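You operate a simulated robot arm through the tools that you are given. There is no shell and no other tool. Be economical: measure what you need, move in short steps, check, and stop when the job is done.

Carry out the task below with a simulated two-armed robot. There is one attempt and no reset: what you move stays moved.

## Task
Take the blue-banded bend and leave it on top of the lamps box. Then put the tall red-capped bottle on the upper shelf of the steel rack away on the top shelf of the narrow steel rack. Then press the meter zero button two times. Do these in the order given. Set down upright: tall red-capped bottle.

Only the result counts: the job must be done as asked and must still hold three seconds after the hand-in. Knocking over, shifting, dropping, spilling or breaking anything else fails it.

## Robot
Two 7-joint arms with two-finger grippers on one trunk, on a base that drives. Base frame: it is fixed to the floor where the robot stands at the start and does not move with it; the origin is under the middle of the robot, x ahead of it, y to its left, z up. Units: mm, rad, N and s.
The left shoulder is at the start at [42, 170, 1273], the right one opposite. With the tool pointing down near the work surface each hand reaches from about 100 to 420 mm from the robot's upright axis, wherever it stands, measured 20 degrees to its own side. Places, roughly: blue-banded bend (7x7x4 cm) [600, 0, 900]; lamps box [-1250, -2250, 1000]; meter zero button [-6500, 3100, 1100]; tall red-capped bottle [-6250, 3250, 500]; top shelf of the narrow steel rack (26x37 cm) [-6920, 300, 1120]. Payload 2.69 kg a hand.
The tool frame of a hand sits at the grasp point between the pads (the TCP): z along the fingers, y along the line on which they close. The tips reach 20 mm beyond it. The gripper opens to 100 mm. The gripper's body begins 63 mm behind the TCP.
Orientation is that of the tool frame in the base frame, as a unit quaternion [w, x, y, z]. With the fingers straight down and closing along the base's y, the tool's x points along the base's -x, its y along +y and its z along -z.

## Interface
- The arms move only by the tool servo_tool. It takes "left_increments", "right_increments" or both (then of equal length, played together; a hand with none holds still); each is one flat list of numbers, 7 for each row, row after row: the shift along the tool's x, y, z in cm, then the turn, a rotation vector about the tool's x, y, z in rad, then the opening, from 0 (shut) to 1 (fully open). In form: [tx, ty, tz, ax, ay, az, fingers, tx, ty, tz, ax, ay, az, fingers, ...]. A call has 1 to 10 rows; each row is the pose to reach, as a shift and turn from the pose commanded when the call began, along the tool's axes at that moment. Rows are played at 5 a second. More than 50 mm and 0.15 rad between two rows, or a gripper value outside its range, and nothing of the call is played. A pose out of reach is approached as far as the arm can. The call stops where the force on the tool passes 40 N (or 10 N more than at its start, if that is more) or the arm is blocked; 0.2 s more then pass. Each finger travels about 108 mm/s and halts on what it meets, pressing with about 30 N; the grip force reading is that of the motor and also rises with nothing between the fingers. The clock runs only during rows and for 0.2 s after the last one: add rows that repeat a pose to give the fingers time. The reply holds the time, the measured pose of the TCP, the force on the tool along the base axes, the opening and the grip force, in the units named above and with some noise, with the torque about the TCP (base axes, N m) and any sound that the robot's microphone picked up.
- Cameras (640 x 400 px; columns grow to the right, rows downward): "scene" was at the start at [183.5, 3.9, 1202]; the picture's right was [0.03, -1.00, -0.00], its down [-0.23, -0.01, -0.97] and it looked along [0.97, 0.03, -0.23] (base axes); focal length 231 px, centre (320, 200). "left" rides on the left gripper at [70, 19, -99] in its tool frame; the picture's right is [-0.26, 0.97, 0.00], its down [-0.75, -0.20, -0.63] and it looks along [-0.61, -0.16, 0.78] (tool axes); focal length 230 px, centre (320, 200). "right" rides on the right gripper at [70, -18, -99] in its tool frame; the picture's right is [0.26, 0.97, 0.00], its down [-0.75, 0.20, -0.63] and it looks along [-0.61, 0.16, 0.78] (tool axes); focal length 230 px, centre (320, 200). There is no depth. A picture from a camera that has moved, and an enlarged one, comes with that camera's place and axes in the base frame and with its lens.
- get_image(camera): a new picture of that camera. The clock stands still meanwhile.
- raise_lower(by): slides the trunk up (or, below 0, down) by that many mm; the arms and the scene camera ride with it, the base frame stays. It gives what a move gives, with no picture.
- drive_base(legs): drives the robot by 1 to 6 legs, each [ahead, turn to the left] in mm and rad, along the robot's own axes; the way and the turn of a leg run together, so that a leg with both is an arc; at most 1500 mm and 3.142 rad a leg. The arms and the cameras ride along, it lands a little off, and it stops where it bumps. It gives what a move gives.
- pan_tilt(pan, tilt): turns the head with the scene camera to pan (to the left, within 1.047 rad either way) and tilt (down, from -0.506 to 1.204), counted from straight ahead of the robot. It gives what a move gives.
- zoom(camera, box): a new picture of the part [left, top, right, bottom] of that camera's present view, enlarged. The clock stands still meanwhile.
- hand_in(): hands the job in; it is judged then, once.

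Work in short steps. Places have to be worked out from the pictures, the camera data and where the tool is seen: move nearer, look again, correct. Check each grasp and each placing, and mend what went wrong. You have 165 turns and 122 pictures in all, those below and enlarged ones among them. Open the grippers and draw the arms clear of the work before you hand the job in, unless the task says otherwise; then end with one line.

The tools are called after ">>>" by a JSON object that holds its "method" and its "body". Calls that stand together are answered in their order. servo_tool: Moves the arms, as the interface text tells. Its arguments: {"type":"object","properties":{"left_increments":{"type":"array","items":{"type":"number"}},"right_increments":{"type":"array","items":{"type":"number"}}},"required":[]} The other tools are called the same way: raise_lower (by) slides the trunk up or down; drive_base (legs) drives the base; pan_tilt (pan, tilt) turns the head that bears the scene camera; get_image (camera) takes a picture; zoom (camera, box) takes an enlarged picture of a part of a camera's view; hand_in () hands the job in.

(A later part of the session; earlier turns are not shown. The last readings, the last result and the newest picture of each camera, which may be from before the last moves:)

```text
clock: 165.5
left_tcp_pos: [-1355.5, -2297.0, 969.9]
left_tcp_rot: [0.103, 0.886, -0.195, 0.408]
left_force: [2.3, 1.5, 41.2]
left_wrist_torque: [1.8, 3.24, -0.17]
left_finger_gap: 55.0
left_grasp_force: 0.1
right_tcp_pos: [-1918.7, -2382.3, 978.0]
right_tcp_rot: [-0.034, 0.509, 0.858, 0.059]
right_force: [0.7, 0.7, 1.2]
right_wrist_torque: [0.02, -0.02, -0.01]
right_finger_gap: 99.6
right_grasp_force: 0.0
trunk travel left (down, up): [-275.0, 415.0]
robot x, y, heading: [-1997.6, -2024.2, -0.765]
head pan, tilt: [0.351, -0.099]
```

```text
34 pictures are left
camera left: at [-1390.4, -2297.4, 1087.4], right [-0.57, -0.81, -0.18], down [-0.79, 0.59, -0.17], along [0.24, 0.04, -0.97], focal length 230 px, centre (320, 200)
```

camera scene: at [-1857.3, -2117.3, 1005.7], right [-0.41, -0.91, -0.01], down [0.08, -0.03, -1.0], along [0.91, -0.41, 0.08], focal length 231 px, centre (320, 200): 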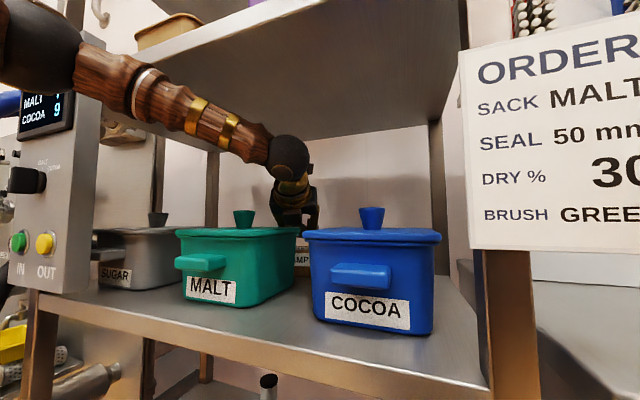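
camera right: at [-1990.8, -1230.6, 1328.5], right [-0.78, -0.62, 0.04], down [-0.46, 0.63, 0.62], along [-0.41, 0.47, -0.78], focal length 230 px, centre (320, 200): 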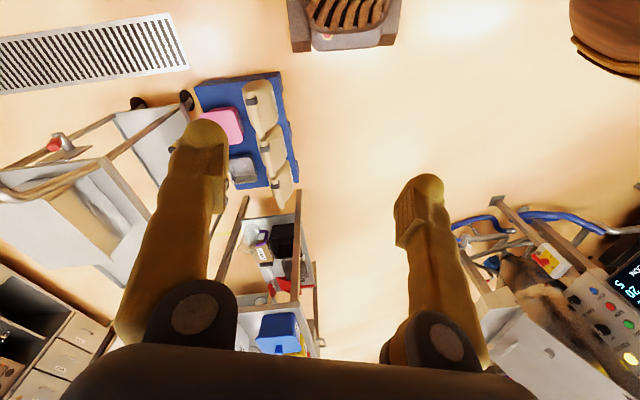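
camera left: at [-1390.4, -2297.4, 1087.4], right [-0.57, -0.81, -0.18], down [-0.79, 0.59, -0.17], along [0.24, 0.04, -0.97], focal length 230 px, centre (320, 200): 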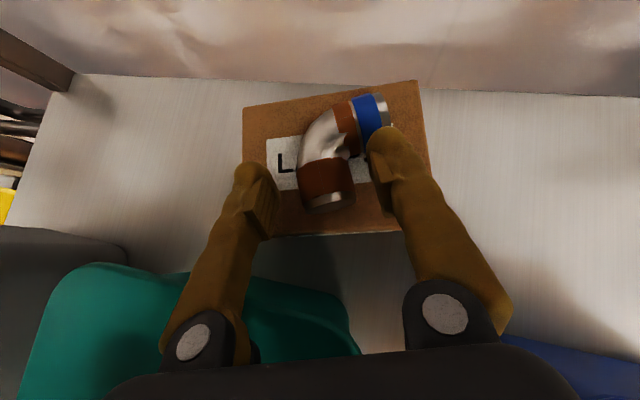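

The bend lies flat on the LAMPS box. Rise straight up with slight un-pitching.

>>> {"method": "servo_tool", "body": {"left_increments": [0.8, 0, -0.65, 0, 0, 0, 0.55, 1.6, 0, -1.3, 0, 0, 0, 0.55, 2.5, 0, -2.1, 0, 0.03, 0, 0.55, 3.6, 0, -3.0, 0, 0.1, 0, 0.55, 4.5, 0, -3.8, 0, 0.2, 0, 0.55, 4.5, 0, -3.8, 0, 0.25, 0, 0.55]}}

>>> {"method": "drive_base", "body": {"legs": [[-130, 0]]}}

>>> {"method": "get_image", "body": {"camera": "left"}}

```text
clock: 166.9
left_tcp_pos: [-1351.5, -2294.0, 1021.7]
left_tcp_rot: [0.123, 0.83, -0.181, 0.513]
left_force: [-0.9, -0.6, 0.2]
left_wrist_torque: [-0.02, 0.01, -0.03]
left_finger_gap: 55.0
left_grasp_force: 0.1
right_tcp_pos: [-1915.2, -2383.5, 976.9]
right_tcp_rot: [-0.034, 0.51, 0.858, 0.058]
right_force: [-0.4, 0.2, 0.2]
right_wrist_torque: [0.02, 0.01, -0.01]
right_finger_gap: 100.0
right_grasp_force: 0.0
trunk travel left (down, up): [-275.0, 415.0]
robot x, y, heading: [-2000.1, -2019.7, -0.772]
head pan, tilt: [0.351, -0.099]
```

```text
clock: 168.2
left_tcp_pos: [-1447.5, -2199.0, 1022.4]
left_tcp_rot: [0.124, 0.83, -0.181, 0.514]
left_force: [-1.3, 0.6, 0.4]
left_wrist_torque: [0.02, 0.02, -0.03]
left_finger_gap: 55.0
left_grasp_force: 0.1
right_tcp_pos: [-2012.3, -2288.7, 976.9]
right_tcp_rot: [-0.035, 0.508, 0.858, 0.057]
right_force: [-0.6, 0.2, -0.1]
right_wrist_torque: [-0.03, 0.01, 0.0]
right_finger_gap: 100.0
right_grasp_force: 0.1
trunk travel left (down, up): [-275.0, 415.0]
robot x, y, heading: [-2093.6, -1928.2, -0.769]
head pan, tilt: [0.351, -0.099]
```

```text
33 pictures are left
camera left: at [-1508.6, -2189.3, 1129.6], right [-0.52, -0.83, -0.21], down [-0.73, 0.56, -0.4], along [0.45, -0.05, -0.89], focal length 230 px, centre (320, 200)
```

left: 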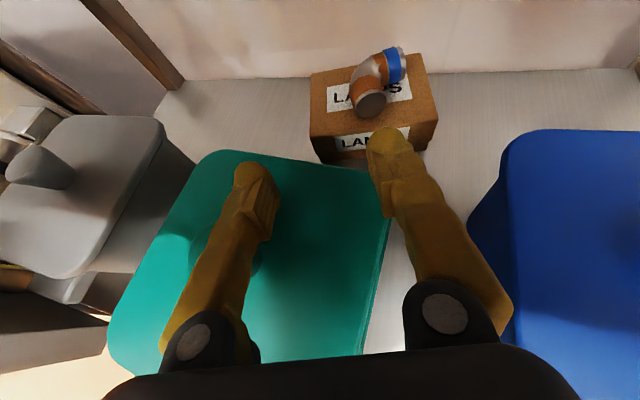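

The hand is passing just above MALT's knob. Raise 22 mm, move right into the lane, then keep backing out.

>>> {"method": "servo_tool", "body": {"left_increments": [0.9, 0, -0.5, 0, 0, 0, 0.55, 1.9, 0, -1.1, 0, 0, 0, 0.55, 1.9, 2, -1.1, 0, 0, 0, 0.55, 1.9, 4, -1.1, 0, 0, 0, 0.55, 1.9, 6.5, -1.1, 0, 0, 0, 0.55]}}

>>> {"method": "drive_base", "body": {"legs": [[-380, 0]]}}

>>> {"method": "pan_tilt", "body": {"pan": 0.2, "tilt": 0.2}}

>>> {"method": "get_image", "body": {"camera": "scene"}}

```text
clock: 169.4
left_tcp_pos: [-1489.2, -2247.3, 1056.3]
left_tcp_rot: [0.127, 0.827, -0.178, 0.518]
left_force: [-0.5, 1.1, -0.5]
left_wrist_torque: [-0.04, 0.0, 0.02]
left_finger_gap: 54.8
left_grasp_force: 0.1
right_tcp_pos: [-2023.8, -2278.9, 971.7]
right_tcp_rot: [-0.046, 0.508, 0.858, 0.06]
right_force: [0.5, 0.1, 0.2]
right_wrist_torque: [0.04, -0.01, 0.02]
right_finger_gap: 99.9
right_grasp_force: 0.2
trunk travel left (down, up): [-275.0, 415.0]
robot x, y, heading: [-2095.1, -1927.6, -0.775]
head pan, tilt: [0.351, -0.099]
```

```text
clock: 171.8
left_tcp_pos: [-1758.2, -1980.1, 1056.6]
left_tcp_rot: [0.125, 0.826, -0.175, 0.52]
left_force: [-0.5, 0.7, -0.1]
left_wrist_torque: [-0.03, 0.03, 0.0]
left_finger_gap: 55.0
left_grasp_force: 0.0
right_tcp_pos: [-2295.8, -2012.5, 971.6]
right_tcp_rot: [-0.046, 0.506, 0.859, 0.061]
right_force: [-0.2, -0.5, -0.1]
right_wrist_torque: [-0.02, -0.01, -0.03]
right_finger_gap: 99.9
right_grasp_force: 0.0
trunk travel left (down, up): [-275.0, 415.0]
robot x, y, heading: [-2367.7, -1664.5, -0.765]
head pan, tilt: [0.351, -0.099]
```

```text
clock: 172.6
left_tcp_pos: [-1771.0, -1968.3, 1067.3]
left_tcp_rot: [0.129, 0.823, -0.174, 0.525]
left_force: [-0.7, -0.3, -0.1]
left_wrist_torque: [0.0, 0.02, 0.02]
left_finger_gap: 54.8
left_grasp_force: 0.0
right_tcp_pos: [-2310.7, -1999.1, 961.1]
right_tcp_rot: [-0.068, 0.506, 0.857, 0.065]
right_force: [0.1, 0.7, -0.6]
right_wrist_torque: [0.01, 0.0, 0.01]
right_finger_gap: 100.0
right_grasp_force: 0.0
trunk travel left (down, up): [-275.0, 415.0]
robot x, y, heading: [-2368.9, -1666.7, -0.766]
head pan, tilt: [0.201, 0.201]
```

```text
32 pictures are left
camera scene: at [-2227.0, -1772.6, 978.3], right [-0.54, -0.84, 0.0], down [-0.18, 0.12, -0.98], along [0.82, -0.52, -0.22], focal length 231 px, centre (320, 200)
```

scene: 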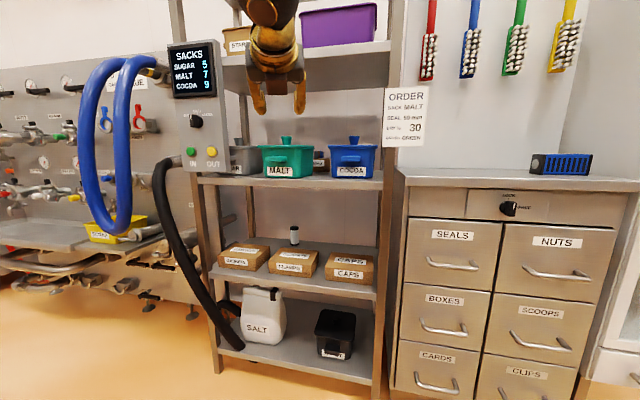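

Bend is done. Now retract the left hand somewhat, turn and drive along the clear corridor toward the far racks.

>>> {"method": "servo_tool", "body": {"left_increments": [-1, 0, -3, 0, 0, 0, 0.55, -2, 0, -6, 0, 0, 0, 0.55, -3, 0, -9, 0, 0, 0, 0.55, -4, 0, -12, 0, 0, 0, 0.55], "right_increments": [-2, 0, 0, 0, 0, 0, 1, -4, 0, 0, 0, 0, 0, 1, -4, 0, 0, 0, 0, 0, 1, -4, 0, 0, 0, 0, 0, 1]}}

>>> {"method": "drive_base", "body": {"legs": [[0, 3.03], [1500, 0], [1300, 0]]}}

>>> {"method": "pan_tilt", "body": {"pan": 0, "tilt": 0.25}}

>>> {"method": "get_image", "body": {"camera": "scene"}}

```text
clock: 173.6
left_tcp_pos: [-1884.7, -1911.8, 1079.5]
left_tcp_rot: [0.128, 0.823, -0.173, 0.526]
left_force: [0.0, 0.6, 0.5]
left_wrist_torque: [-0.03, -0.02, 0.04]
left_finger_gap: 55.2
left_grasp_force: 0.1
right_tcp_pos: [-2287.3, -2037.8, 971.0]
right_tcp_rot: [-0.038, 0.505, 0.86, 0.058]
right_force: [-0.2, 0.2, 0.1]
right_wrist_torque: [-0.03, -0.01, -0.03]
right_finger_gap: 100.1
right_grasp_force: 0.1
trunk travel left (down, up): [-275.0, 415.0]
robot x, y, heading: [-2371.0, -1660.5, -0.765]
head pan, tilt: [0.201, 0.201]
```

```text
clock: 194.2
left_tcp_pos: [-4362.4, 976.7, 1079.0]
left_tcp_rot: [-0.511, 0.251, 0.802, 0.178]
left_force: [0.1, -1.1, 0.1]
left_wrist_torque: [0.0, -0.03, 0.0]
left_finger_gap: 55.0
left_grasp_force: 0.0
right_tcp_pos: [-3943.3, 1024.2, 970.0]
right_tcp_rot: [0.062, 0.808, -0.584, 0.032]
right_force: [-0.6, -0.2, 0.2]
right_wrist_torque: [0.0, 0.01, 0.04]
right_finger_gap: 100.1
right_grasp_force: 0.1
trunk travel left (down, up): [-275.0, 415.0]
robot x, y, heading: [-3935.0, 641.2, 2.189]
head pan, tilt: [0.201, 0.201]
```

```text
clock: 194.9
left_tcp_pos: [-4352.5, 964.4, 1088.4]
left_tcp_rot: [-0.516, 0.249, 0.799, 0.183]
left_force: [-0.1, 0.5, 0.8]
left_wrist_torque: [0.03, 0.01, 0.0]
left_finger_gap: 54.9
left_grasp_force: 0.0
right_tcp_pos: [-3933.1, 1008.8, 967.7]
right_tcp_rot: [0.064, 0.808, -0.585, 0.038]
right_force: [0.0, 0.6, -0.1]
right_wrist_torque: [-0.01, -0.02, 0.0]
right_finger_gap: 99.8
right_grasp_force: 0.1
trunk travel left (down, up): [-275.0, 415.0]
robot x, y, heading: [-3935.4, 639.2, 2.186]
head pan, tilt: [0.0, 0.25]
```

```text
31 pictures are left
camera scene: at [-4038.0, 789.3, 973.6], right [0.82, 0.58, 0.0], down [0.15, -0.22, -0.96], along [-0.56, 0.79, -0.26], focal length 231 px, centre (320, 200)
```

scene: 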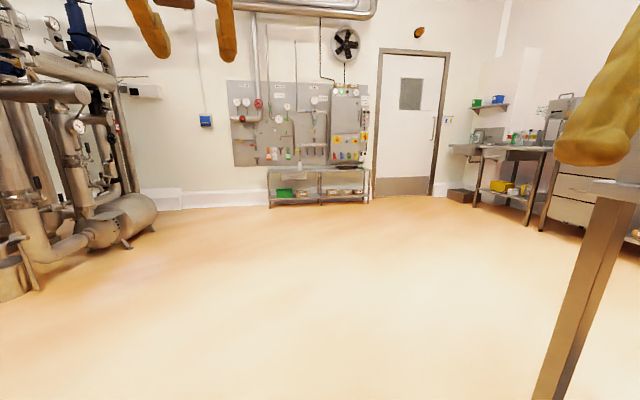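

The far panel with the low steel rack is ahead. Drive up to about 750 mm in front of the bottle.

>>> {"method": "drive_base", "body": {"legs": [[0, 0.1], [1400, 0], [1300, 0], [0, 0.045]]}}

>>> {"method": "pan_tilt", "body": {"pan": 0, "tilt": 0.35}}

>>> {"method": "get_image", "body": {"camera": "scene"}}

```text
clock: 209.0
left_tcp_pos: [-6192.2, 2925.2, 1088.0]
left_tcp_rot: [-0.53, 0.183, 0.816, 0.14]
left_force: [-0.7, -1.1, -0.6]
left_wrist_torque: [0.01, 0.03, -0.02]
left_finger_gap: 54.8
left_grasp_force: 0.1
right_tcp_pos: [-5787.0, 3036.6, 968.0]
right_tcp_rot: [0.059, 0.852, -0.519, 0.042]
right_force: [-0.1, 0.5, 0.6]
right_wrist_torque: [-0.02, 0.04, -0.03]
right_finger_gap: 99.9
right_grasp_force: 0.0
trunk travel left (down, up): [-275.0, 415.0]
robot x, y, heading: [-5724.5, 2669.0, 2.345]
head pan, tilt: [0.0, 0.25]
```

```text
clock: 209.7
left_tcp_pos: [-6181.7, 2913.2, 1096.6]
left_tcp_rot: [-0.535, 0.183, 0.812, 0.145]
left_force: [0.1, 0.2, 0.1]
left_wrist_torque: [0.0, -0.01, -0.03]
left_finger_gap: 55.0
left_grasp_force: 0.0
right_tcp_pos: [-5772.9, 3022.4, 958.3]
right_tcp_rot: [0.066, 0.85, -0.519, 0.064]
right_force: [0.1, 0.4, 0.2]
right_wrist_torque: [0.0, 0.02, 0.0]
right_finger_gap: 100.2
right_grasp_force: 0.1
trunk travel left (down, up): [-275.0, 415.0]
robot x, y, heading: [-5728.8, 2672.2, 2.343]
head pan, tilt: [0.0, 0.351]
```

```text
30 pictures are left
camera scene: at [-5853.9, 2802.6, 964.3], right [0.72, 0.7, 0.0], down [0.25, -0.26, -0.93], along [-0.65, 0.67, -0.36], focal length 231 px, centre (320, 200)
```

scene: 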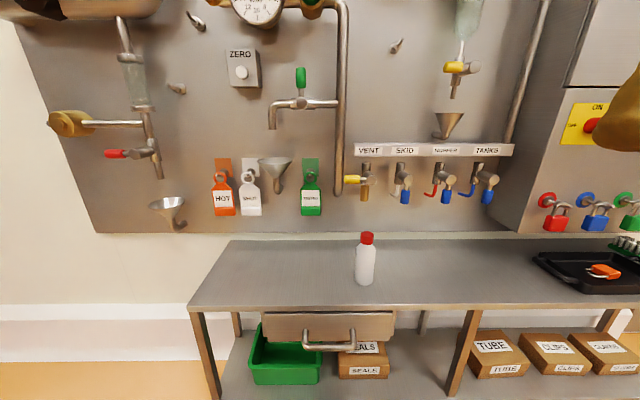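

Bottle and ZERO button in view. Get a second viewpoint from the left hand camera.

>>> {"method": "get_image", "body": {"camera": "left"}}

```text
29 pictures are left
camera left: at [-6116.4, 2898.2, 1199.3], right [0.53, 0.83, -0.2], down [0.69, -0.55, -0.46], along [-0.49, 0.1, -0.87], focal length 230 px, centre (320, 200)
```

left: 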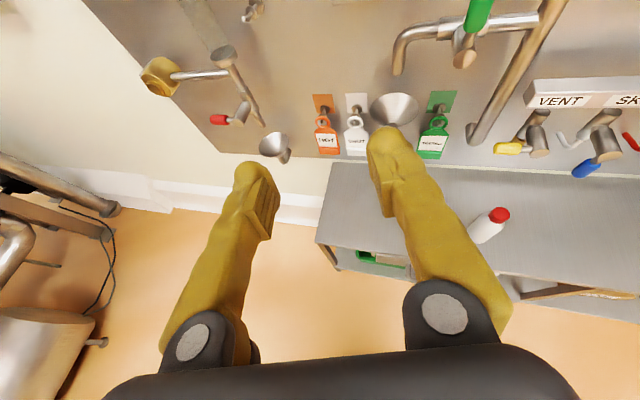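

Bottle stands at (-6131,3264), base z≈517, top z≈668, 50 mm thick; it's to my right, so I'll use the right hand, tool down. First fold the left hand to tool-down and nearer, so it clears the panel.

>>> {"method": "servo_tool", "body": {"left_increments": [-0.6, 0, -1.4, 0, -0.14, 0, 0.55, -1.2, 0, -2.8, 0, -0.28, 0, 0.55, -1.8, 0, -4.2, 0, -0.42, 0, 0.55, -2.4, 0, -5.6, 0, -0.56, 0, 0.55, -3, 0, -7, 0, -0.7, 0, 0.55, -3.6, 0, -8.5, 0, -0.84, 0, 0.55, -4.2, 0, -10, 0, -0.98, 0, 0.55, -4.2, 0, -10, 0, -1.05, 0, 0.55]}}

>>> {"method": "drive_base", "body": {"legs": [[270, 0]]}}

>>> {"method": "raise_lower", "body": {"by": -60}}

>>> {"method": "pan_tilt", "body": {"pan": -0.2, "tilt": 0.7}}

>>> {"method": "get_image", "body": {"camera": "scene"}}

```text
clock: 211.5
left_tcp_pos: [-6083.7, 2865.7, 1094.5]
left_tcp_rot: [-0.057, 0.23, 0.971, 0.033]
left_force: [-0.2, -0.3, -1.1]
left_wrist_torque: [0.01, -0.01, 0.0]
left_finger_gap: 54.8
left_grasp_force: 0.0
right_tcp_pos: [-5772.4, 3022.0, 958.4]
right_tcp_rot: [0.066, 0.85, -0.519, 0.064]
right_force: [0.2, 0.5, -0.2]
right_wrist_torque: [0.02, 0.0, 0.0]
right_finger_gap: 100.0
right_grasp_force: 0.1
trunk travel left (down, up): [-275.0, 415.0]
robot x, y, heading: [-5727.4, 2676.7, 2.34]
head pan, tilt: [0.0, 0.351]
```

```text
clock: 213.4
left_tcp_pos: [-6283.8, 3068.6, 1093.8]
left_tcp_rot: [-0.057, 0.23, 0.971, 0.033]
left_force: [-0.5, -0.4, -1.3]
left_wrist_torque: [0.01, -0.04, -0.02]
left_finger_gap: 54.8
left_grasp_force: 0.0
right_tcp_pos: [-5970.1, 3225.3, 958.3]
right_tcp_rot: [0.065, 0.849, -0.52, 0.064]
right_force: [1.6, -0.1, 0.1]
right_wrist_torque: [0.0, -0.04, -0.04]
right_finger_gap: 100.0
right_grasp_force: 0.1
trunk travel left (down, up): [-275.0, 415.0]
robot x, y, heading: [-5927.1, 2880.6, 2.342]
head pan, tilt: [0.0, 0.351]
```

```text
clock: 214.4
left_tcp_pos: [-6270.3, 3056.5, 1040.4]
left_tcp_rot: [-0.063, 0.23, 0.97, 0.037]
left_force: [0.0, 0.7, 0.4]
left_wrist_torque: [-0.03, 0.03, -0.02]
left_finger_gap: 55.0
left_grasp_force: 0.0
right_tcp_pos: [-5955.4, 3210.6, 888.4]
right_tcp_rot: [0.07, 0.847, -0.519, 0.085]
right_force: [-0.9, 0.0, 0.7]
right_wrist_torque: [0.01, 0.01, 0.01]
right_finger_gap: 99.9
right_grasp_force: 0.0
trunk travel left (down, up): [-215.0, 475.0]
robot x, y, heading: [-5927.6, 2877.1, 2.34]
head pan, tilt: [0.0, 0.351]
```

```text
clock: 215.3
left_tcp_pos: [-6270.3, 3055.8, 1041.4]
left_tcp_rot: [-0.064, 0.23, 0.97, 0.038]
left_force: [0.8, -0.3, -0.3]
left_wrist_torque: [0.01, -0.01, 0.0]
left_finger_gap: 55.0
left_grasp_force: 0.0
right_tcp_pos: [-5956.0, 3210.3, 889.3]
right_tcp_rot: [0.07, 0.847, -0.52, 0.084]
right_force: [0.2, 0.3, -0.2]
right_wrist_torque: [0.02, 0.02, -0.02]
right_finger_gap: 100.2
right_grasp_force: 0.0
trunk travel left (down, up): [-215.0, 475.0]
robot x, y, heading: [-5927.1, 2875.3, 2.348]
head pan, tilt: [-0.201, 0.7]
```

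```text
28 pictures are left
camera scene: at [-6031.6, 3008.9, 873.1], right [0.84, 0.54, 0.0], down [0.36, -0.55, -0.75], along [-0.41, 0.64, -0.66], focal length 231 px, centre (320, 200)
```

scene: 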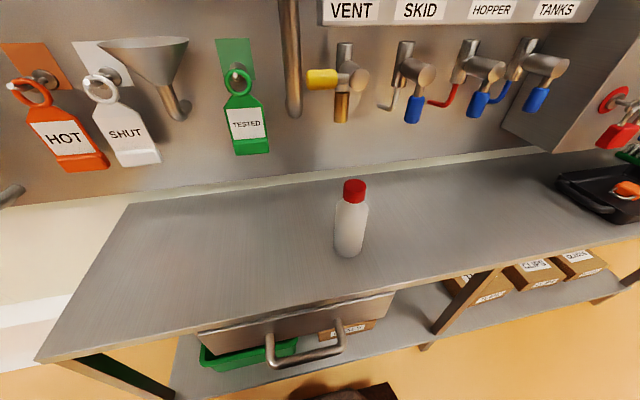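

Bottle confirmed at (-6131,3263). Advance 20 mm, then bring the right hand, levelled, to hover over it at z≈760.

>>> {"method": "drive_base", "body": {"legs": [[20, 0]]}}

>>> {"method": "servo_tool", "body": {"right_increments": [-2.2, 2, 1.8, 0, -0.04, 0, 1, -4.4, 4, 3.6, 0, -0.08, 0, 1, -6.6, 6.1, 5.3, 0, -0.12, 0, 1, -8.9, 8.1, 7.1, 0, -0.16, 0, 1, -11.1, 10.1, 8.9, 0, -0.2, 0, 1, -13.3, 12.2, 10.65, 0, -0.215, 0, 1, -13.3, 12.2, 10.65, 0, -0.215, 0, 1]}}

>>> {"method": "get_image", "body": {"camera": "right"}}

```text
clock: 216.1
left_tcp_pos: [-6285.2, 3071.4, 1039.3]
left_tcp_rot: [-0.063, 0.229, 0.971, 0.038]
left_force: [-0.4, 0.3, 0.3]
left_wrist_torque: [-0.05, -0.01, -0.02]
left_finger_gap: 55.0
left_grasp_force: 0.1
right_tcp_pos: [-5970.4, 3224.9, 888.6]
right_tcp_rot: [0.071, 0.847, -0.519, 0.085]
right_force: [-0.1, -0.1, -0.7]
right_wrist_torque: [-0.02, -0.01, -0.01]
right_finger_gap: 99.9
right_grasp_force: 0.1
trunk travel left (down, up): [-215.0, 475.0]
robot x, y, heading: [-5938.3, 2889.9, 2.345]
head pan, tilt: [-0.201, 0.7]
```

```text
clock: 217.7
left_tcp_pos: [-6273.3, 3058.9, 1045.8]
left_tcp_rot: [-0.071, 0.229, 0.97, 0.041]
left_force: [0.7, 0.1, -0.3]
left_wrist_torque: [-0.01, -0.04, 0.0]
left_finger_gap: 54.7
left_grasp_force: 0.0
right_tcp_pos: [-6122.8, 3255.1, 765.4]
right_tcp_rot: [0.013, 0.851, -0.524, -0.014]
right_force: [0.4, 0.0, 0.8]
right_wrist_torque: [-0.01, 0.0, 0.02]
right_finger_gap: 99.9
right_grasp_force: 0.0
trunk travel left (down, up): [-215.0, 475.0]
robot x, y, heading: [-5940.6, 2891.2, 2.345]
head pan, tilt: [-0.201, 0.7]
```

```text
27 pictures are left
camera right: at [-6070.5, 3201.6, 861.5], right [-0.74, -0.67, 0.03], down [-0.49, 0.58, 0.65], along [-0.45, 0.47, -0.76], focal length 230 px, centre (320, 200)
```

right: 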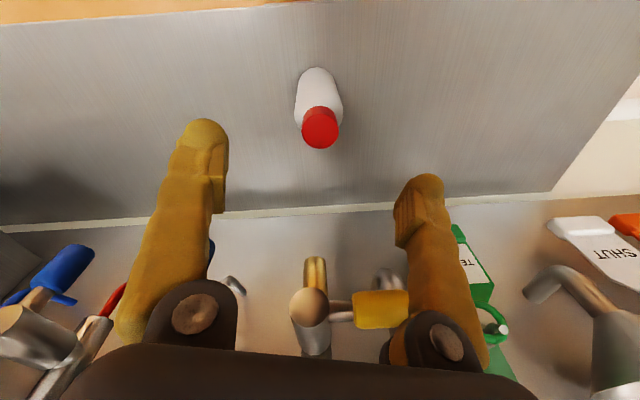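

Aligned within a few mm. Descend to z≈620 and close on the bottle's upper body.

>>> {"method": "servo_tool", "body": {"right_increments": [-0.9, -0.1, 0, 0, 0, 0, 1, -0.9, -0.1, 4, 0, 0, 0, 1, -0.9, -0.1, 8, 0, 0, 0, 1, -0.9, -0.1, 11.5, 0, 0, 0, 1, -0.9, -0.1, 14.5, 0, 0, 0, 1, -0.9, -0.1, 14.5, 0, 0, 0, 0.8, -0.9, -0.1, 14.5, 0, 0, 0, 0.6, -0.9, -0.1, 14.5, 0, 0, 0, 0.45, -0.9, -0.1, 14.5, 0, 0, 0, 0.35, -0.9, -0.1, 14.5, 0, 0, 0, 0.35]}}

>>> {"method": "get_image", "body": {"camera": "right"}}

```text
clock: 219.8
left_tcp_pos: [-6273.1, 3059.0, 1046.2]
left_tcp_rot: [-0.072, 0.229, 0.97, 0.04]
left_force: [0.0, 0.0, -0.2]
left_wrist_torque: [0.02, 0.01, -0.01]
left_finger_gap: 55.0
left_grasp_force: 0.1
right_tcp_pos: [-6132.1, 3263.9, 623.8]
right_tcp_rot: [0.013, 0.852, -0.523, -0.014]
right_force: [0.0, -0.9, 0.1]
right_wrist_torque: [0.01, 0.04, -0.03]
right_finger_gap: 49.4
right_grasp_force: 30.0
trunk travel left (down, up): [-215.0, 475.0]
robot x, y, heading: [-5938.7, 2889.1, 2.341]
head pan, tilt: [-0.201, 0.7]
```

```text
26 pictures are left
camera right: at [-6079.8, 3210.4, 719.8], right [-0.74, -0.67, 0.03], down [-0.49, 0.58, 0.65], along [-0.45, 0.47, -0.76], focal length 230 px, centre (320, 200)
```

right: 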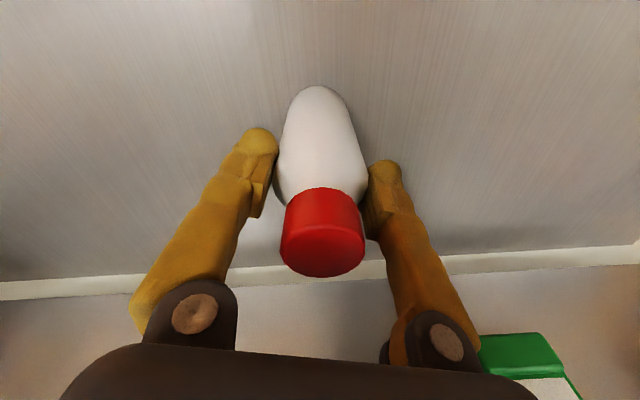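

Gripped (49.4 mm, 30 N). Lift 16 cm, drawing back 6 cm.

>>> {"method": "servo_tool", "body": {"right_increments": [0, 0, -2.5, 0, 0, 0, 0.35, 0, 0, -6, 0, 0, 0, 0.35, 0, 0, -10, 0, 0, 0, 0.35, 2, 0, -13, 0, 0, 0, 0.35, 4, 0, -16, 0, 0, 0, 0.35, 6, 0, -17, 0, 0, 0, 0.35]}}

>>> {"method": "drive_base", "body": {"legs": [[-350, 0]]}}

>>> {"method": "raise_lower", "body": {"by": 300}}

```text
clock: 221.2
left_tcp_pos: [-6272.6, 3058.9, 1046.3]
left_tcp_rot: [-0.07, 0.229, 0.97, 0.042]
left_force: [0.4, 0.3, -0.3]
left_wrist_torque: [0.01, -0.01, -0.05]
left_finger_gap: 55.1
left_grasp_force: 0.0
right_tcp_pos: [-6097.6, 3209.8, 790.9]
right_tcp_rot: [0.013, 0.852, -0.523, -0.015]
right_force: [-0.1, -0.6, -2.1]
right_wrist_torque: [-0.02, -0.02, 0.03]
right_finger_gap: 49.4
right_grasp_force: 29.6
trunk travel left (down, up): [-215.0, 475.0]
robot x, y, heading: [-5937.8, 2892.2, 2.34]
head pan, tilt: [-0.201, 0.7]
```

```text
clock: 223.5
left_tcp_pos: [-6029.2, 2810.3, 1045.8]
left_tcp_rot: [-0.071, 0.232, 0.969, 0.041]
left_force: [0.7, -1.4, 0.0]
left_wrist_torque: [0.05, 0.04, 0.04]
left_finger_gap: 55.3
left_grasp_force: 0.1
right_tcp_pos: [-5851.6, 2959.5, 789.3]
right_tcp_rot: [0.012, 0.85, -0.526, -0.016]
right_force: [-0.4, 0.5, -2.0]
right_wrist_torque: [0.03, 0.03, 0.0]
right_finger_gap: 49.2
right_grasp_force: 29.7
trunk travel left (down, up): [-215.0, 475.0]
robot x, y, heading: [-5693.4, 2639.8, 2.337]
head pan, tilt: [-0.201, 0.7]
```

```text
clock: 226.5
left_tcp_pos: [-6018.5, 2798.2, 1350.9]
left_tcp_rot: [-0.079, 0.232, 0.968, 0.046]
left_force: [-0.5, 0.4, -0.5]
left_wrist_torque: [-0.02, -0.02, 0.03]
left_finger_gap: 55.0
left_grasp_force: 0.1
right_tcp_pos: [-5843.2, 2953.9, 1094.7]
right_tcp_rot: [0.01, 0.85, -0.526, -0.022]
right_force: [-0.8, 0.2, -1.9]
right_wrist_torque: [0.01, -0.04, 0.01]
right_finger_gap: 49.6
right_grasp_force: 30.2
trunk travel left (down, up): [-515.0, 175.0]
robot x, y, heading: [-5696.3, 2639.5, 2.341]
head pan, tilt: [-0.201, 0.7]
```

Bottle secure. Turn toward the narrow steel rack at about (-6920,300) and look.

>>> {"method": "drive_base", "body": {"legs": [[0, 1.7]]}}

>>> {"method": "pan_tilt", "body": {"pan": 0.1, "tilt": 0.25}}

>>> {"method": "get_image", "body": {"camera": "scene"}}

```text
clock: 231.1
left_tcp_pos: [-5821.8, 2303.8, 1351.4]
left_tcp_rot: [-0.086, -0.562, 0.822, -0.027]
left_force: [0.5, 0.3, 0.3]
left_wrist_torque: [-0.01, -0.04, 0.0]
left_finger_gap: 54.9
left_grasp_force: 0.0
right_tcp_pos: [-5993.7, 2460.6, 1095.6]
right_tcp_rot: [0.024, 0.96, 0.279, -0.009]
right_force: [1.1, 0.5, -2.1]
right_wrist_torque: [0.01, 0.04, -0.01]
right_finger_gap: 49.1
right_grasp_force: 29.9
trunk travel left (down, up): [-515.0, 175.0]
robot x, y, heading: [-5702.4, 2644.3, -2.272]
head pan, tilt: [-0.201, 0.7]
```

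```text
clock: 232.0
left_tcp_pos: [-5809.6, 2319.7, 1355.6]
left_tcp_rot: [-0.093, -0.562, 0.821, -0.031]
left_force: [-0.5, -0.2, 0.0]
left_wrist_torque: [-0.01, 0.0, 0.0]
left_finger_gap: 54.9
left_grasp_force: 0.1
right_tcp_pos: [-5984.0, 2474.6, 1099.3]
right_tcp_rot: [0.027, 0.96, 0.279, -0.015]
right_force: [-0.4, -0.7, -2.1]
right_wrist_torque: [0.01, -0.02, -0.03]
right_finger_gap: 49.3
right_grasp_force: 30.1
trunk travel left (down, up): [-515.0, 175.0]
robot x, y, heading: [-5702.4, 2648.8, -2.271]
head pan, tilt: [0.099, 0.25]
```

```text
25 pictures are left
camera scene: at [-5816.3, 2499.9, 1213.5], right [-0.82, 0.57, 0.0], down [0.15, 0.22, -0.96], along [-0.55, -0.79, -0.27], focal length 231 px, centre (320, 200)
```

scene: 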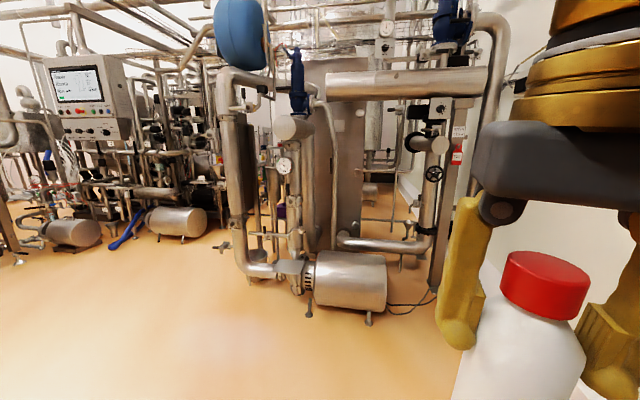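

The rack lies behind the pipe skid; zoom to find access.

>>> {"method": "zoom", "body": {"camera": "scene", "box": [190, 70, 450, 250]}}

```text
2.22 times, centred on (320, 160) of scene
camera zoom: at [-5816.3, 2499.9, 1213.5], right [-0.82, 0.57, 0.0], down [0.15, 0.22, -0.96], along [-0.55, -0.79, -0.27], focal length 514 px, centre (320, 289)
```

zoom: 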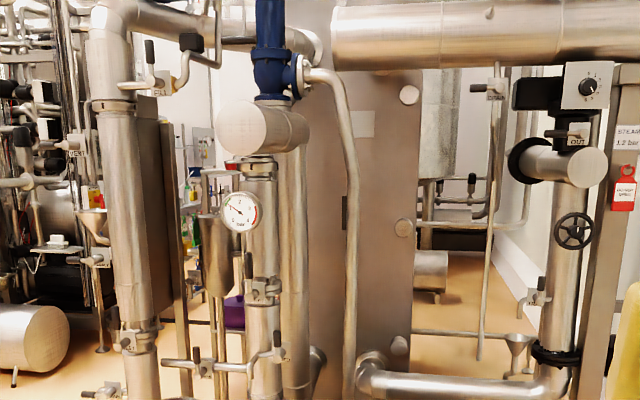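

Coloured bottles and shelves appear behind the skid; access is from the aisle on the far side. Drive around to (-5850,550) and face the rack.

>>> {"method": "drive_base", "body": {"legs": [[0, 0.64], [1400, 0], [750, 0], [0, -1.2]]}}

>>> {"method": "get_image", "body": {"camera": "scene"}}

```text
clock: 247.4
left_tcp_pos: [-6016.1, 275.3, 1356.2]
left_tcp_rot: [-0.098, -0.335, 0.937, -0.006]
left_force: [0.1, 0.0, 0.1]
left_wrist_torque: [-0.02, -0.03, -0.01]
left_finger_gap: 55.0
left_grasp_force: 0.0
right_tcp_pos: [-6092.0, 496.3, 1100.1]
right_tcp_rot: [0.022, 0.999, 0.024, -0.022]
right_force: [-1.3, 0.2, -1.4]
right_wrist_torque: [0.04, 0.01, 0.02]
right_finger_gap: 48.3
right_grasp_force: 30.0
trunk travel left (down, up): [-515.0, 175.0]
robot x, y, heading: [-5764.7, 499.7, -2.792]
head pan, tilt: [0.099, 0.25]
```

```text
23 pictures are left
camera scene: at [-5932.8, 430.9, 1213.7], right [-0.44, 0.9, 0.0], down [0.24, 0.11, -0.96], along [-0.87, -0.42, -0.26], focal length 231 px, centre (320, 200)
```

scene: 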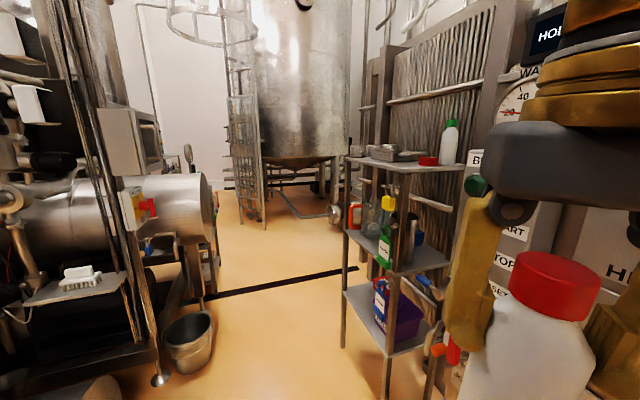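

The narrow rack's top shelf is at (400,160) with some items on it. Zoom to find free space.

>>> {"method": "zoom", "body": {"camera": "scene", "box": [330, 110, 490, 210]}}

```text
4.00 times, centred on (410, 160) of scene
camera zoom: at [-5932.8, 430.9, 1213.7], right [-0.44, 0.9, 0.0], down [0.24, 0.11, -0.96], along [-0.87, -0.42, -0.26], focal length 925 px, centre (-40, 360)
```

zoom: 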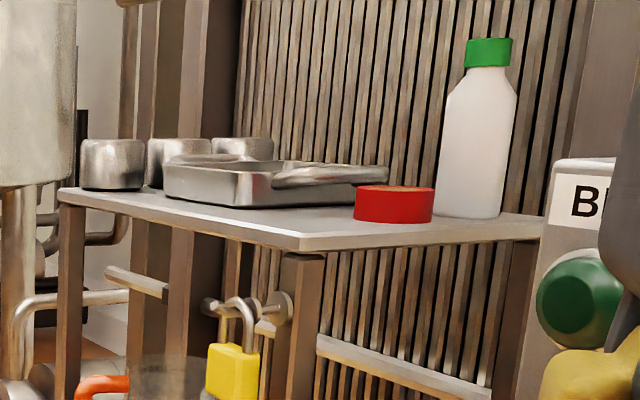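

Raise the trunk, then drive to stand in front of the rack (facing about 2.35 rad).

>>> {"method": "raise_lower", "body": {"by": 170}}

>>> {"method": "drive_base", "body": {"legs": [[0, 0.38], [880, 0], [0, -1.5]]}}

>>> {"method": "pan_tilt", "body": {"pan": 0, "tilt": 0.5}}

>>> {"method": "get_image", "body": {"camera": "scene"}}

```text
clock: 249.4
left_tcp_pos: [-5997.4, 281.6, 1531.9]
left_tcp_rot: [-0.107, -0.335, 0.936, -0.006]
left_force: [0.8, 0.5, 0.3]
left_wrist_torque: [-0.01, 0.0, -0.01]
left_finger_gap: 54.9
left_grasp_force: 0.1
right_tcp_pos: [-6076.3, 502.9, 1274.6]
right_tcp_rot: [0.024, 0.999, 0.025, -0.03]
right_force: [0.8, 0.1, -1.4]
right_wrist_torque: [0.0, -0.01, -0.02]
right_finger_gap: 48.3
right_grasp_force: 29.6
trunk travel left (down, up): [-685.0, 5.0]
robot x, y, heading: [-5763.6, 501.1, -2.79]
head pan, tilt: [0.099, 0.25]
```

```text
clock: 259.0
left_tcp_pos: [-6726.7, 9.1, 1531.2]
left_tcp_rot: [-0.094, 0.21, 0.972, 0.05]
left_force: [-0.1, 0.2, 0.9]
left_wrist_torque: [0.0, 0.0, -0.01]
left_finger_gap: 55.2
left_grasp_force: 0.1
right_tcp_pos: [-6563.6, 178.1, 1274.5]
right_tcp_rot: [0.005, 0.861, -0.506, -0.039]
right_force: [0.7, -0.6, -1.9]
right_wrist_torque: [0.0, 0.03, 0.01]
right_finger_gap: 48.5
right_grasp_force: 30.5
trunk travel left (down, up): [-685.0, 5.0]
robot x, y, heading: [-6433.4, -109.5, 2.384]
head pan, tilt: [0.099, 0.25]
```

```text
clock: 259.8
left_tcp_pos: [-6706.6, -8.9, 1535.0]
left_tcp_rot: [-0.103, 0.21, 0.971, 0.055]
left_force: [-0.3, 0.3, -0.2]
left_wrist_torque: [0.05, 0.04, 0.01]
left_finger_gap: 54.9
left_grasp_force: 0.2
right_tcp_pos: [-6545.6, 165.5, 1277.0]
right_tcp_rot: [0.002, 0.861, -0.506, -0.046]
right_force: [-0.7, -0.2, -1.5]
right_wrist_torque: [-0.01, 0.05, 0.0]
right_finger_gap: 48.2
right_grasp_force: 30.7
trunk travel left (down, up): [-685.0, 5.0]
robot x, y, heading: [-6429.7, -106.4, 2.386]
head pan, tilt: [0.0, 0.499]
```

```text
21 pictures are left
camera scene: at [-6562.1, 18.7, 1360.8], right [0.69, 0.73, 0.0], down [0.36, -0.34, -0.87], along [-0.63, 0.6, -0.49], focal length 231 px, centre (320, 200)
```

scene: 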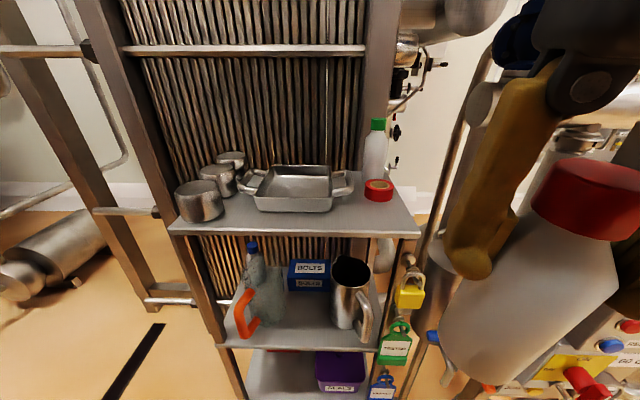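

Shelf z≈1116; front edge L(-6992,54)–N(-6679,364). Free spot in front of the red tin, right of the tray: P≈(-6773,338). Advance 165 mm.

>>> {"method": "drive_base", "body": {"legs": [[165, 0]]}}

>>> {"method": "pan_tilt", "body": {"pan": -0.25, "tilt": 0.8}}

>>> {"method": "get_image", "body": {"camera": "scene"}}

```text
clock: 261.3
left_tcp_pos: [-6800.0, 80.6, 1542.5]
left_tcp_rot: [-0.114, 0.209, 0.969, 0.063]
left_force: [1.1, 0.3, 2.0]
left_wrist_torque: [0.02, 0.07, -0.03]
left_finger_gap: 55.2
left_grasp_force: 0.0
right_tcp_pos: [-6646.4, 256.0, 1286.6]
right_tcp_rot: [0.0, 0.862, -0.504, -0.059]
right_force: [0.6, -1.0, -2.1]
right_wrist_torque: [0.04, -0.01, 0.03]
right_finger_gap: 48.4
right_grasp_force: 30.3
trunk travel left (down, up): [-685.0, 5.0]
robot x, y, heading: [-6553.0, 7.5, 2.386]
head pan, tilt: [0.0, 0.499]
```

```text
clock: 262.1
left_tcp_pos: [-6810.2, 89.6, 1541.0]
left_tcp_rot: [-0.112, 0.21, 0.969, 0.061]
left_force: [-0.7, 0.8, 0.7]
left_wrist_torque: [-0.15, -0.12, 0.01]
left_finger_gap: 55.2
left_grasp_force: 0.2
right_tcp_pos: [-6654.0, 263.8, 1283.2]
right_tcp_rot: [0.0, 0.862, -0.504, -0.055]
right_force: [-0.8, 2.0, -2.5]
right_wrist_torque: [-0.08, -0.1, 0.02]
right_finger_gap: 48.5
right_grasp_force: 29.8
trunk travel left (down, up): [-685.0, 5.0]
robot x, y, heading: [-6550.9, 7.5, 2.385]
head pan, tilt: [-0.25, 0.799]
```

```text
20 pictures are left
camera scene: at [-6630.3, 109.5, 1339.9], right [0.85, 0.53, 0.0], down [0.37, -0.6, -0.71], along [-0.38, 0.6, -0.7], focal length 231 px, centre (320, 200)
```

scene: 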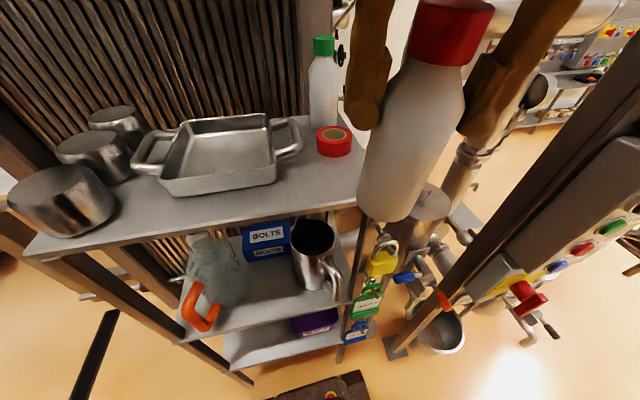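

Clear free spot seen at P. Level the hand and move the bottle over P at z≈1248.

>>> {"method": "servo_tool", "body": {"right_increments": [-3, 1.6, 0.3, 0.005, 0.02, 0, 0.35, -6, 3.2, 1, 0.01, 0.042, 0, 0.35, -9, 4.9, 2.5, 0.015, 0.063, 0, 0.35, -11.9, 6.5, 4, 0.02, 0.084, 0, 0.35, -11.9, 6.5, 5, 0.02, 0.084, 0, 0.35, -11.9, 6.5, 5, 0.02, 0.084, 0, 0.35]}}

>>> {"method": "get_image", "body": {"camera": "scene"}}

```text
clock: 263.5
left_tcp_pos: [-6848.9, 124.0, 1531.2]
left_tcp_rot: [-0.095, 0.209, 0.972, 0.051]
left_force: [0.0, -0.3, -0.5]
left_wrist_torque: [0.03, 0.03, 0.01]
left_finger_gap: 55.0
left_grasp_force: 0.0
right_tcp_pos: [-6805.1, 368.2, 1233.4]
right_tcp_rot: [0.017, 0.863, -0.505, 0.003]
right_force: [2.0, 0.3, -2.6]
right_wrist_torque: [0.05, 0.13, 0.02]
right_finger_gap: 48.3
right_grasp_force: 29.6
trunk travel left (down, up): [-685.0, 5.0]
robot x, y, heading: [-6549.0, 5.7, 2.382]
head pan, tilt: [-0.25, 0.799]
```

```text
19 pictures are left
camera scene: at [-6659.6, 137.2, 1335.5], right [0.85, 0.53, 0.0], down [0.39, -0.61, -0.69], along [-0.36, 0.58, -0.73], focal length 231 px, centre (320, 200)
```

scene: 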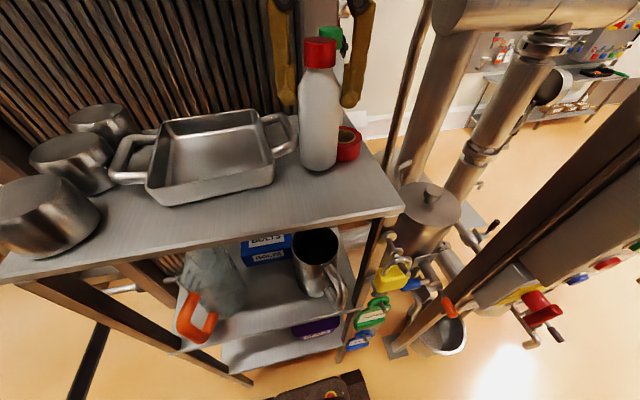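

Overshot by ~40 mm as the body settled; move back toward the shelf front.

>>> {"method": "servo_tool", "body": {"right_increments": [1, -0.3, 0, 0, -0.01, 0, 0.35, 2, -0.6, 0, 0, -0.02, 0, 0.35, 3, -0.9, 0, 0, -0.03, 0, 0.35, 3.9, -1.15, 0, 0, -0.03, 0, 0.35, 3.9, -1.15, 0, 0, -0.03, 0, 0.35]}}

>>> {"method": "get_image", "body": {"camera": "scene"}}

```text
clock: 264.7
left_tcp_pos: [-6830.1, 105.4, 1535.1]
left_tcp_rot: [-0.105, 0.211, 0.97, 0.056]
left_force: [0.2, -1.2, -0.3]
left_wrist_torque: [0.07, 0.05, -0.01]
left_finger_gap: 54.7
left_grasp_force: 0.1
right_tcp_pos: [-6757.5, 326.1, 1240.2]
right_tcp_rot: [0.008, 0.863, -0.505, -0.018]
right_force: [0.2, -1.0, -1.1]
right_wrist_torque: [0.06, 0.01, 0.0]
right_finger_gap: 48.3
right_grasp_force: 29.9
trunk travel left (down, up): [-685.0, 5.0]
robot x, y, heading: [-6552.6, 9.5, 2.382]
head pan, tilt: [-0.25, 0.799]
```

```text
18 pictures are left
camera scene: at [-6657.7, 135.5, 1335.8], right [0.85, 0.53, 0.0], down [0.39, -0.61, -0.69], along [-0.37, 0.58, -0.72], focal length 231 px, centre (320, 200)
```

scene: 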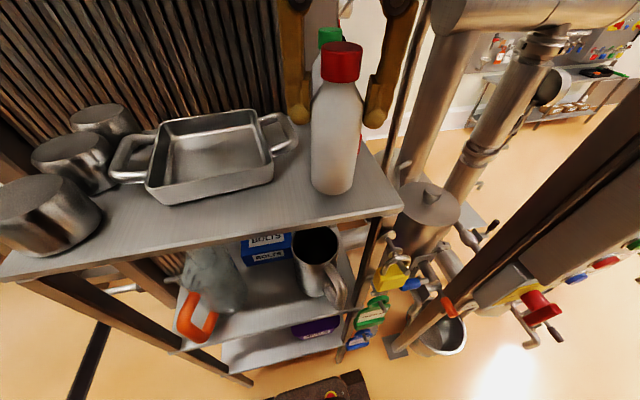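

Slightly too near the edge; shift 18 mm inward and lower.

>>> {"method": "servo_tool", "body": {"right_increments": [-0.9, 0.2, 0, 0, 0, 0, 0.35, -1.8, 0.4, 0, 0, 0, 0, 0.35, -1.8, 0.4, 0.5, 0, 0, 0, 0.35, -1.8, 0.4, 1.0, 0, 0, 0, 0.35, -1.8, 0.4, 1.0, 0, 0, 0, 0.35]}}

```text
clock: 265.9
left_tcp_pos: [-6833.6, 111.6, 1533.8]
left_tcp_rot: [-0.102, 0.21, 0.971, 0.054]
left_force: [0.2, 0.4, -0.2]
left_wrist_torque: [0.03, 0.05, 0.02]
left_finger_gap: 55.1
left_grasp_force: 0.0
right_tcp_pos: [-6773.4, 341.9, 1232.7]
right_tcp_rot: [0.006, 0.862, -0.506, -0.016]
right_force: [0.2, -0.8, -0.9]
right_wrist_torque: [0.01, 0.0, 0.0]
right_finger_gap: 48.6
right_grasp_force: 30.1
trunk travel left (down, up): [-685.0, 5.0]
robot x, y, heading: [-6548.1, 4.0, 2.383]
head pan, tilt: [-0.25, 0.799]
```

At P (-6773,342). Lower slowly until contact.

>>> {"method": "servo_tool", "body": {"right_increments": [0, 0, 0.4, 0, 0, 0, 0.35, 0, 0, 0.8, 0, 0, 0, 0.35, 0, 0, 1.1, 0, 0, 0, 0.35, 0, 0, 1.3, 0, 0, 0, 0.35]}}

```text
clock: 266.9
left_tcp_pos: [-6835.3, 111.5, 1533.6]
left_tcp_rot: [-0.102, 0.209, 0.971, 0.054]
left_force: [0.2, 0.3, -0.4]
left_wrist_torque: [-0.02, 0.01, -0.01]
left_finger_gap: 55.0
left_grasp_force: 0.1
right_tcp_pos: [-6778.9, 343.1, 1219.8]
right_tcp_rot: [0.007, 0.863, -0.504, -0.019]
right_force: [-5.7, 2.7, 29.6]
right_wrist_torque: [0.04, 0.08, 0.0]
right_finger_gap: 48.8
right_grasp_force: 29.8
trunk travel left (down, up): [-685.0, 5.0]
robot x, y, heading: [-6553.1, 5.9, 2.385]
head pan, tilt: [-0.25, 0.799]
```

Bottle stands on the shelf. Relax 2 mm, open gently and rise.

>>> {"method": "servo_tool", "body": {"right_increments": [0, 0, -0.25, 0, 0, 0, 0.35, 0, 0, -0.25, 0, 0, 0, 0.5, 0, 0, -0.25, 0, 0, 0, 0.58, 0, 0, -0.25, 0, 0, 0, 0.65, 0, 0, -1.5, 0, 0, 0, 0.65, 0, 0, -4, 0, 0, 0, 0.65, 0, 0, -8, 0, 0, 0, 0.65, 0, 0, -12, 0, 0, 0, 0.65]}}

>>> {"method": "get_image", "body": {"camera": "scene"}}

```text
clock: 268.7
left_tcp_pos: [-6835.1, 111.9, 1533.8]
left_tcp_rot: [-0.101, 0.21, 0.971, 0.055]
left_force: [0.2, -0.8, -0.3]
left_wrist_torque: [0.03, -0.01, 0.0]
left_finger_gap: 55.0
left_grasp_force: 0.0
right_tcp_pos: [-6774.4, 343.4, 1339.3]
right_tcp_rot: [0.007, 0.863, -0.505, -0.015]
right_force: [-0.4, -0.7, 0.7]
right_wrist_torque: [0.02, 0.0, 0.03]
right_finger_gap: 65.0
right_grasp_force: 0.1
trunk travel left (down, up): [-685.0, 5.0]
robot x, y, heading: [-6553.0, 7.4, 2.386]
head pan, tilt: [-0.25, 0.799]
```

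```text
17 pictures are left
camera scene: at [-6662.6, 140.2, 1335.0], right [0.85, 0.53, 0.0], down [0.39, -0.61, -0.69], along [-0.36, 0.58, -0.73], focal length 231 px, centre (320, 200)
```

scene: 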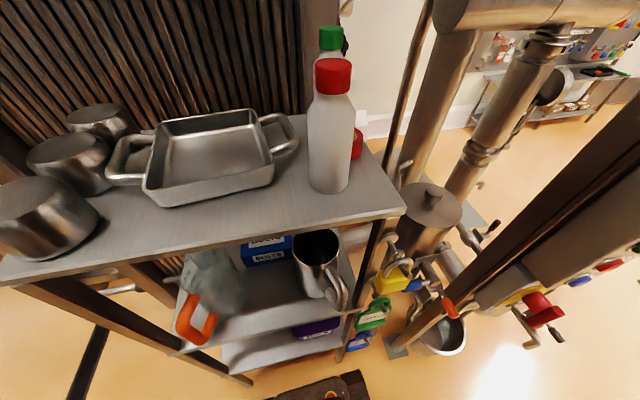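

Bottle placed upright. Retrace my path backward to the panel area.

>>> {"method": "drive_base", "body": {"legs": [[-165, 0], [0, 1.48], [-880, 0], [0, 0.77], [-1400, 0], [-500, 0]]}}

```text
clock: 278.3
left_tcp_pos: [-5851.7, 240.2, 1540.9]
left_tcp_rot: [-0.126, -0.492, 0.861, -0.034]
left_force: [-0.4, 1.3, -0.4]
left_wrist_torque: [-0.01, -0.05, -0.03]
left_finger_gap: 55.0
left_grasp_force: 0.1
right_tcp_pos: [-6081.4, 324.0, 1348.6]
right_tcp_rot: [0.023, 0.979, 0.201, -0.019]
right_force: [-0.4, 0.6, -0.3]
right_wrist_torque: [-0.03, -0.04, 0.02]
right_finger_gap: 65.0
right_grasp_force: 0.0
trunk travel left (down, up): [-685.0, 5.0]
robot x, y, heading: [-5747.1, 480.2, -2.431]
head pan, tilt: [-0.25, 0.799]
stopped in leg 3: the robot was blocked; the commanded pose is now the measured one
```

Nearly at the waypoint. Extend the left hand a bit, then turn and drive forward to the panel.

>>> {"method": "servo_tool", "body": {"left_increments": [3, 0, 0, 0, 0, 0, 0.3, 6, 0, 0, 0, 0, 0, 0.1, 10, 0, 0, 0, 0, 0, 0, 10, 0, 0, 0, 0, 0, 0]}}

>>> {"method": "drive_base", "body": {"legs": [[0, -2.29], [1400, 0], [650, 0], [0, 0.78]]}}

```text
clock: 279.3
left_tcp_pos: [-5894.1, 156.0, 1568.5]
left_tcp_rot: [-0.126, -0.492, 0.861, -0.033]
left_force: [-0.5, -0.2, -0.5]
left_wrist_torque: [-0.04, -0.03, 0.01]
left_finger_gap: 0.0
left_grasp_force: 29.1
right_tcp_pos: [-6077.5, 322.4, 1347.7]
right_tcp_rot: [0.023, 0.979, 0.201, -0.021]
right_force: [0.0, 0.1, -1.0]
right_wrist_torque: [0.02, 0.03, -0.01]
right_finger_gap: 65.4
right_grasp_force: 0.1
trunk travel left (down, up): [-685.0, 5.0]
robot x, y, heading: [-5749.8, 482.0, -2.43]
head pan, tilt: [-0.25, 0.799]
```

```text
clock: 286.9
left_tcp_pos: [-5884.3, 939.0, 1579.2]
left_tcp_rot: [-0.096, 0.584, 0.797, 0.119]
left_force: [-0.2, -0.9, 0.2]
left_wrist_torque: [-0.04, 0.01, 0.0]
left_finger_gap: 0.1
left_grasp_force: 29.7
right_tcp_pos: [-5636.8, 968.2, 1349.1]
right_tcp_rot: [0.013, -0.583, 0.812, 0.029]
right_force: [0.3, 0.3, 0.8]
right_wrist_torque: [0.0, 0.03, 0.0]
right_finger_gap: 65.1
right_grasp_force: 0.0
trunk travel left (down, up): [-685.0, 5.0]
robot x, y, heading: [-5752.0, 620.1, 1.508]
head pan, tilt: [-0.25, 0.799]
stopped in leg 2: the robot was blocked; the commanded pose is now the measured one
```

Blocked after 140 mm. Look ahead.

>>> {"method": "pan_tilt", "body": {"pan": 0, "tilt": 0.55}}

>>> {"method": "get_image", "body": {"camera": "scene"}}

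```text
clock: 287.6
left_tcp_pos: [-5886.0, 938.3, 1578.5]
left_tcp_rot: [-0.094, 0.585, 0.797, 0.118]
left_force: [0.2, -0.6, 0.2]
left_wrist_torque: [-0.05, -0.03, -0.04]
left_finger_gap: 0.0
left_grasp_force: 30.0
right_tcp_pos: [-5636.4, 965.7, 1349.5]
right_tcp_rot: [0.011, -0.582, 0.813, 0.029]
right_force: [0.9, -0.2, -0.1]
right_wrist_torque: [-0.01, 0.01, 0.01]
right_finger_gap: 65.0
right_grasp_force: 0.1
trunk travel left (down, up): [-685.0, 5.0]
robot x, y, heading: [-5750.0, 624.8, 1.502]
head pan, tilt: [0.0, 0.55]
```

```text
16 pictures are left
camera scene: at [-5741.1, 724.2, 1365.4], right [1.0, -0.07, 0.0], down [-0.03, -0.48, -0.87], along [0.06, 0.87, -0.48], focal length 231 px, centre (320, 200)
```

scene: 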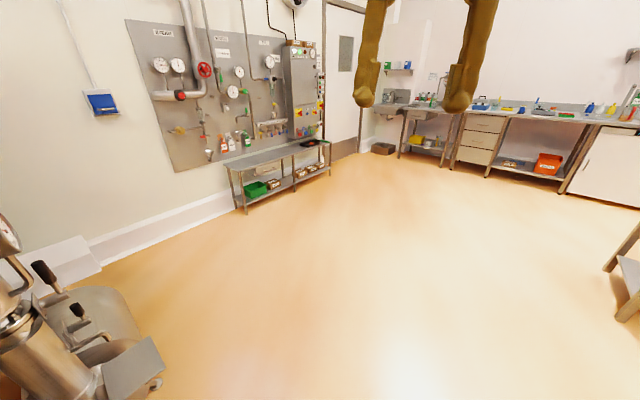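

Nothing in the way outside; probably arm sway against my body. Extend the left hand 8 cm more and retry.

>>> {"method": "servo_tool", "body": {"left_increments": [3, 0, 0, 0, 0, 0, 0, 6, 0, 1, 0, 0, 0, 0, 9, 0, 2, 0, 0, 0, 0]}}

>>> {"method": "drive_base", "body": {"legs": [[0, 0.05], [700, 0], [700, 0], [600, 0], [0, 0.75]]}}

```text
clock: 288.6
left_tcp_pos: [-5906.1, 1127.1, 1545.6]
left_tcp_rot: [-0.08, 0.591, 0.798, 0.089]
left_force: [-0.3, 0.5, -0.8]
left_wrist_torque: [-0.03, -0.05, 0.0]
left_finger_gap: 0.1
left_grasp_force: 29.2
right_tcp_pos: [-5629.1, 1047.9, 1314.5]
right_tcp_rot: [-0.008, -0.582, 0.813, -0.001]
right_force: [-1.4, 0.3, -0.7]
right_wrist_torque: [-0.05, -0.1, 0.02]
right_finger_gap: 65.1
right_grasp_force: 0.1
trunk travel left (down, up): [-685.0, 5.0]
robot x, y, heading: [-5748.0, 623.5, 1.505]
head pan, tilt: [0.0, 0.55]
stopped in row 3 (left hand): the arm was blocked; the commanded pose is now the measured one
```

```text
clock: 301.4
left_tcp_pos: [-6195.7, 2863.2, 1562.8]
left_tcp_rot: [-0.114, 0.226, 0.966, 0.058]
left_force: [-0.5, 0.3, -0.2]
left_wrist_torque: [0.02, 0.02, 0.0]
left_finger_gap: 0.0
left_grasp_force: 29.1
right_tcp_pos: [-5950.1, 3011.5, 1325.6]
right_tcp_rot: [0.006, 0.855, -0.518, -0.007]
right_force: [0.6, 0.5, 0.1]
right_wrist_torque: [0.01, 0.0, 0.01]
right_finger_gap: 64.9
right_grasp_force: 0.1
trunk travel left (down, up): [-685.0, 5.0]
robot x, y, heading: [-5726.3, 2645.9, 2.313]
head pan, tilt: [0.0, 0.55]
```

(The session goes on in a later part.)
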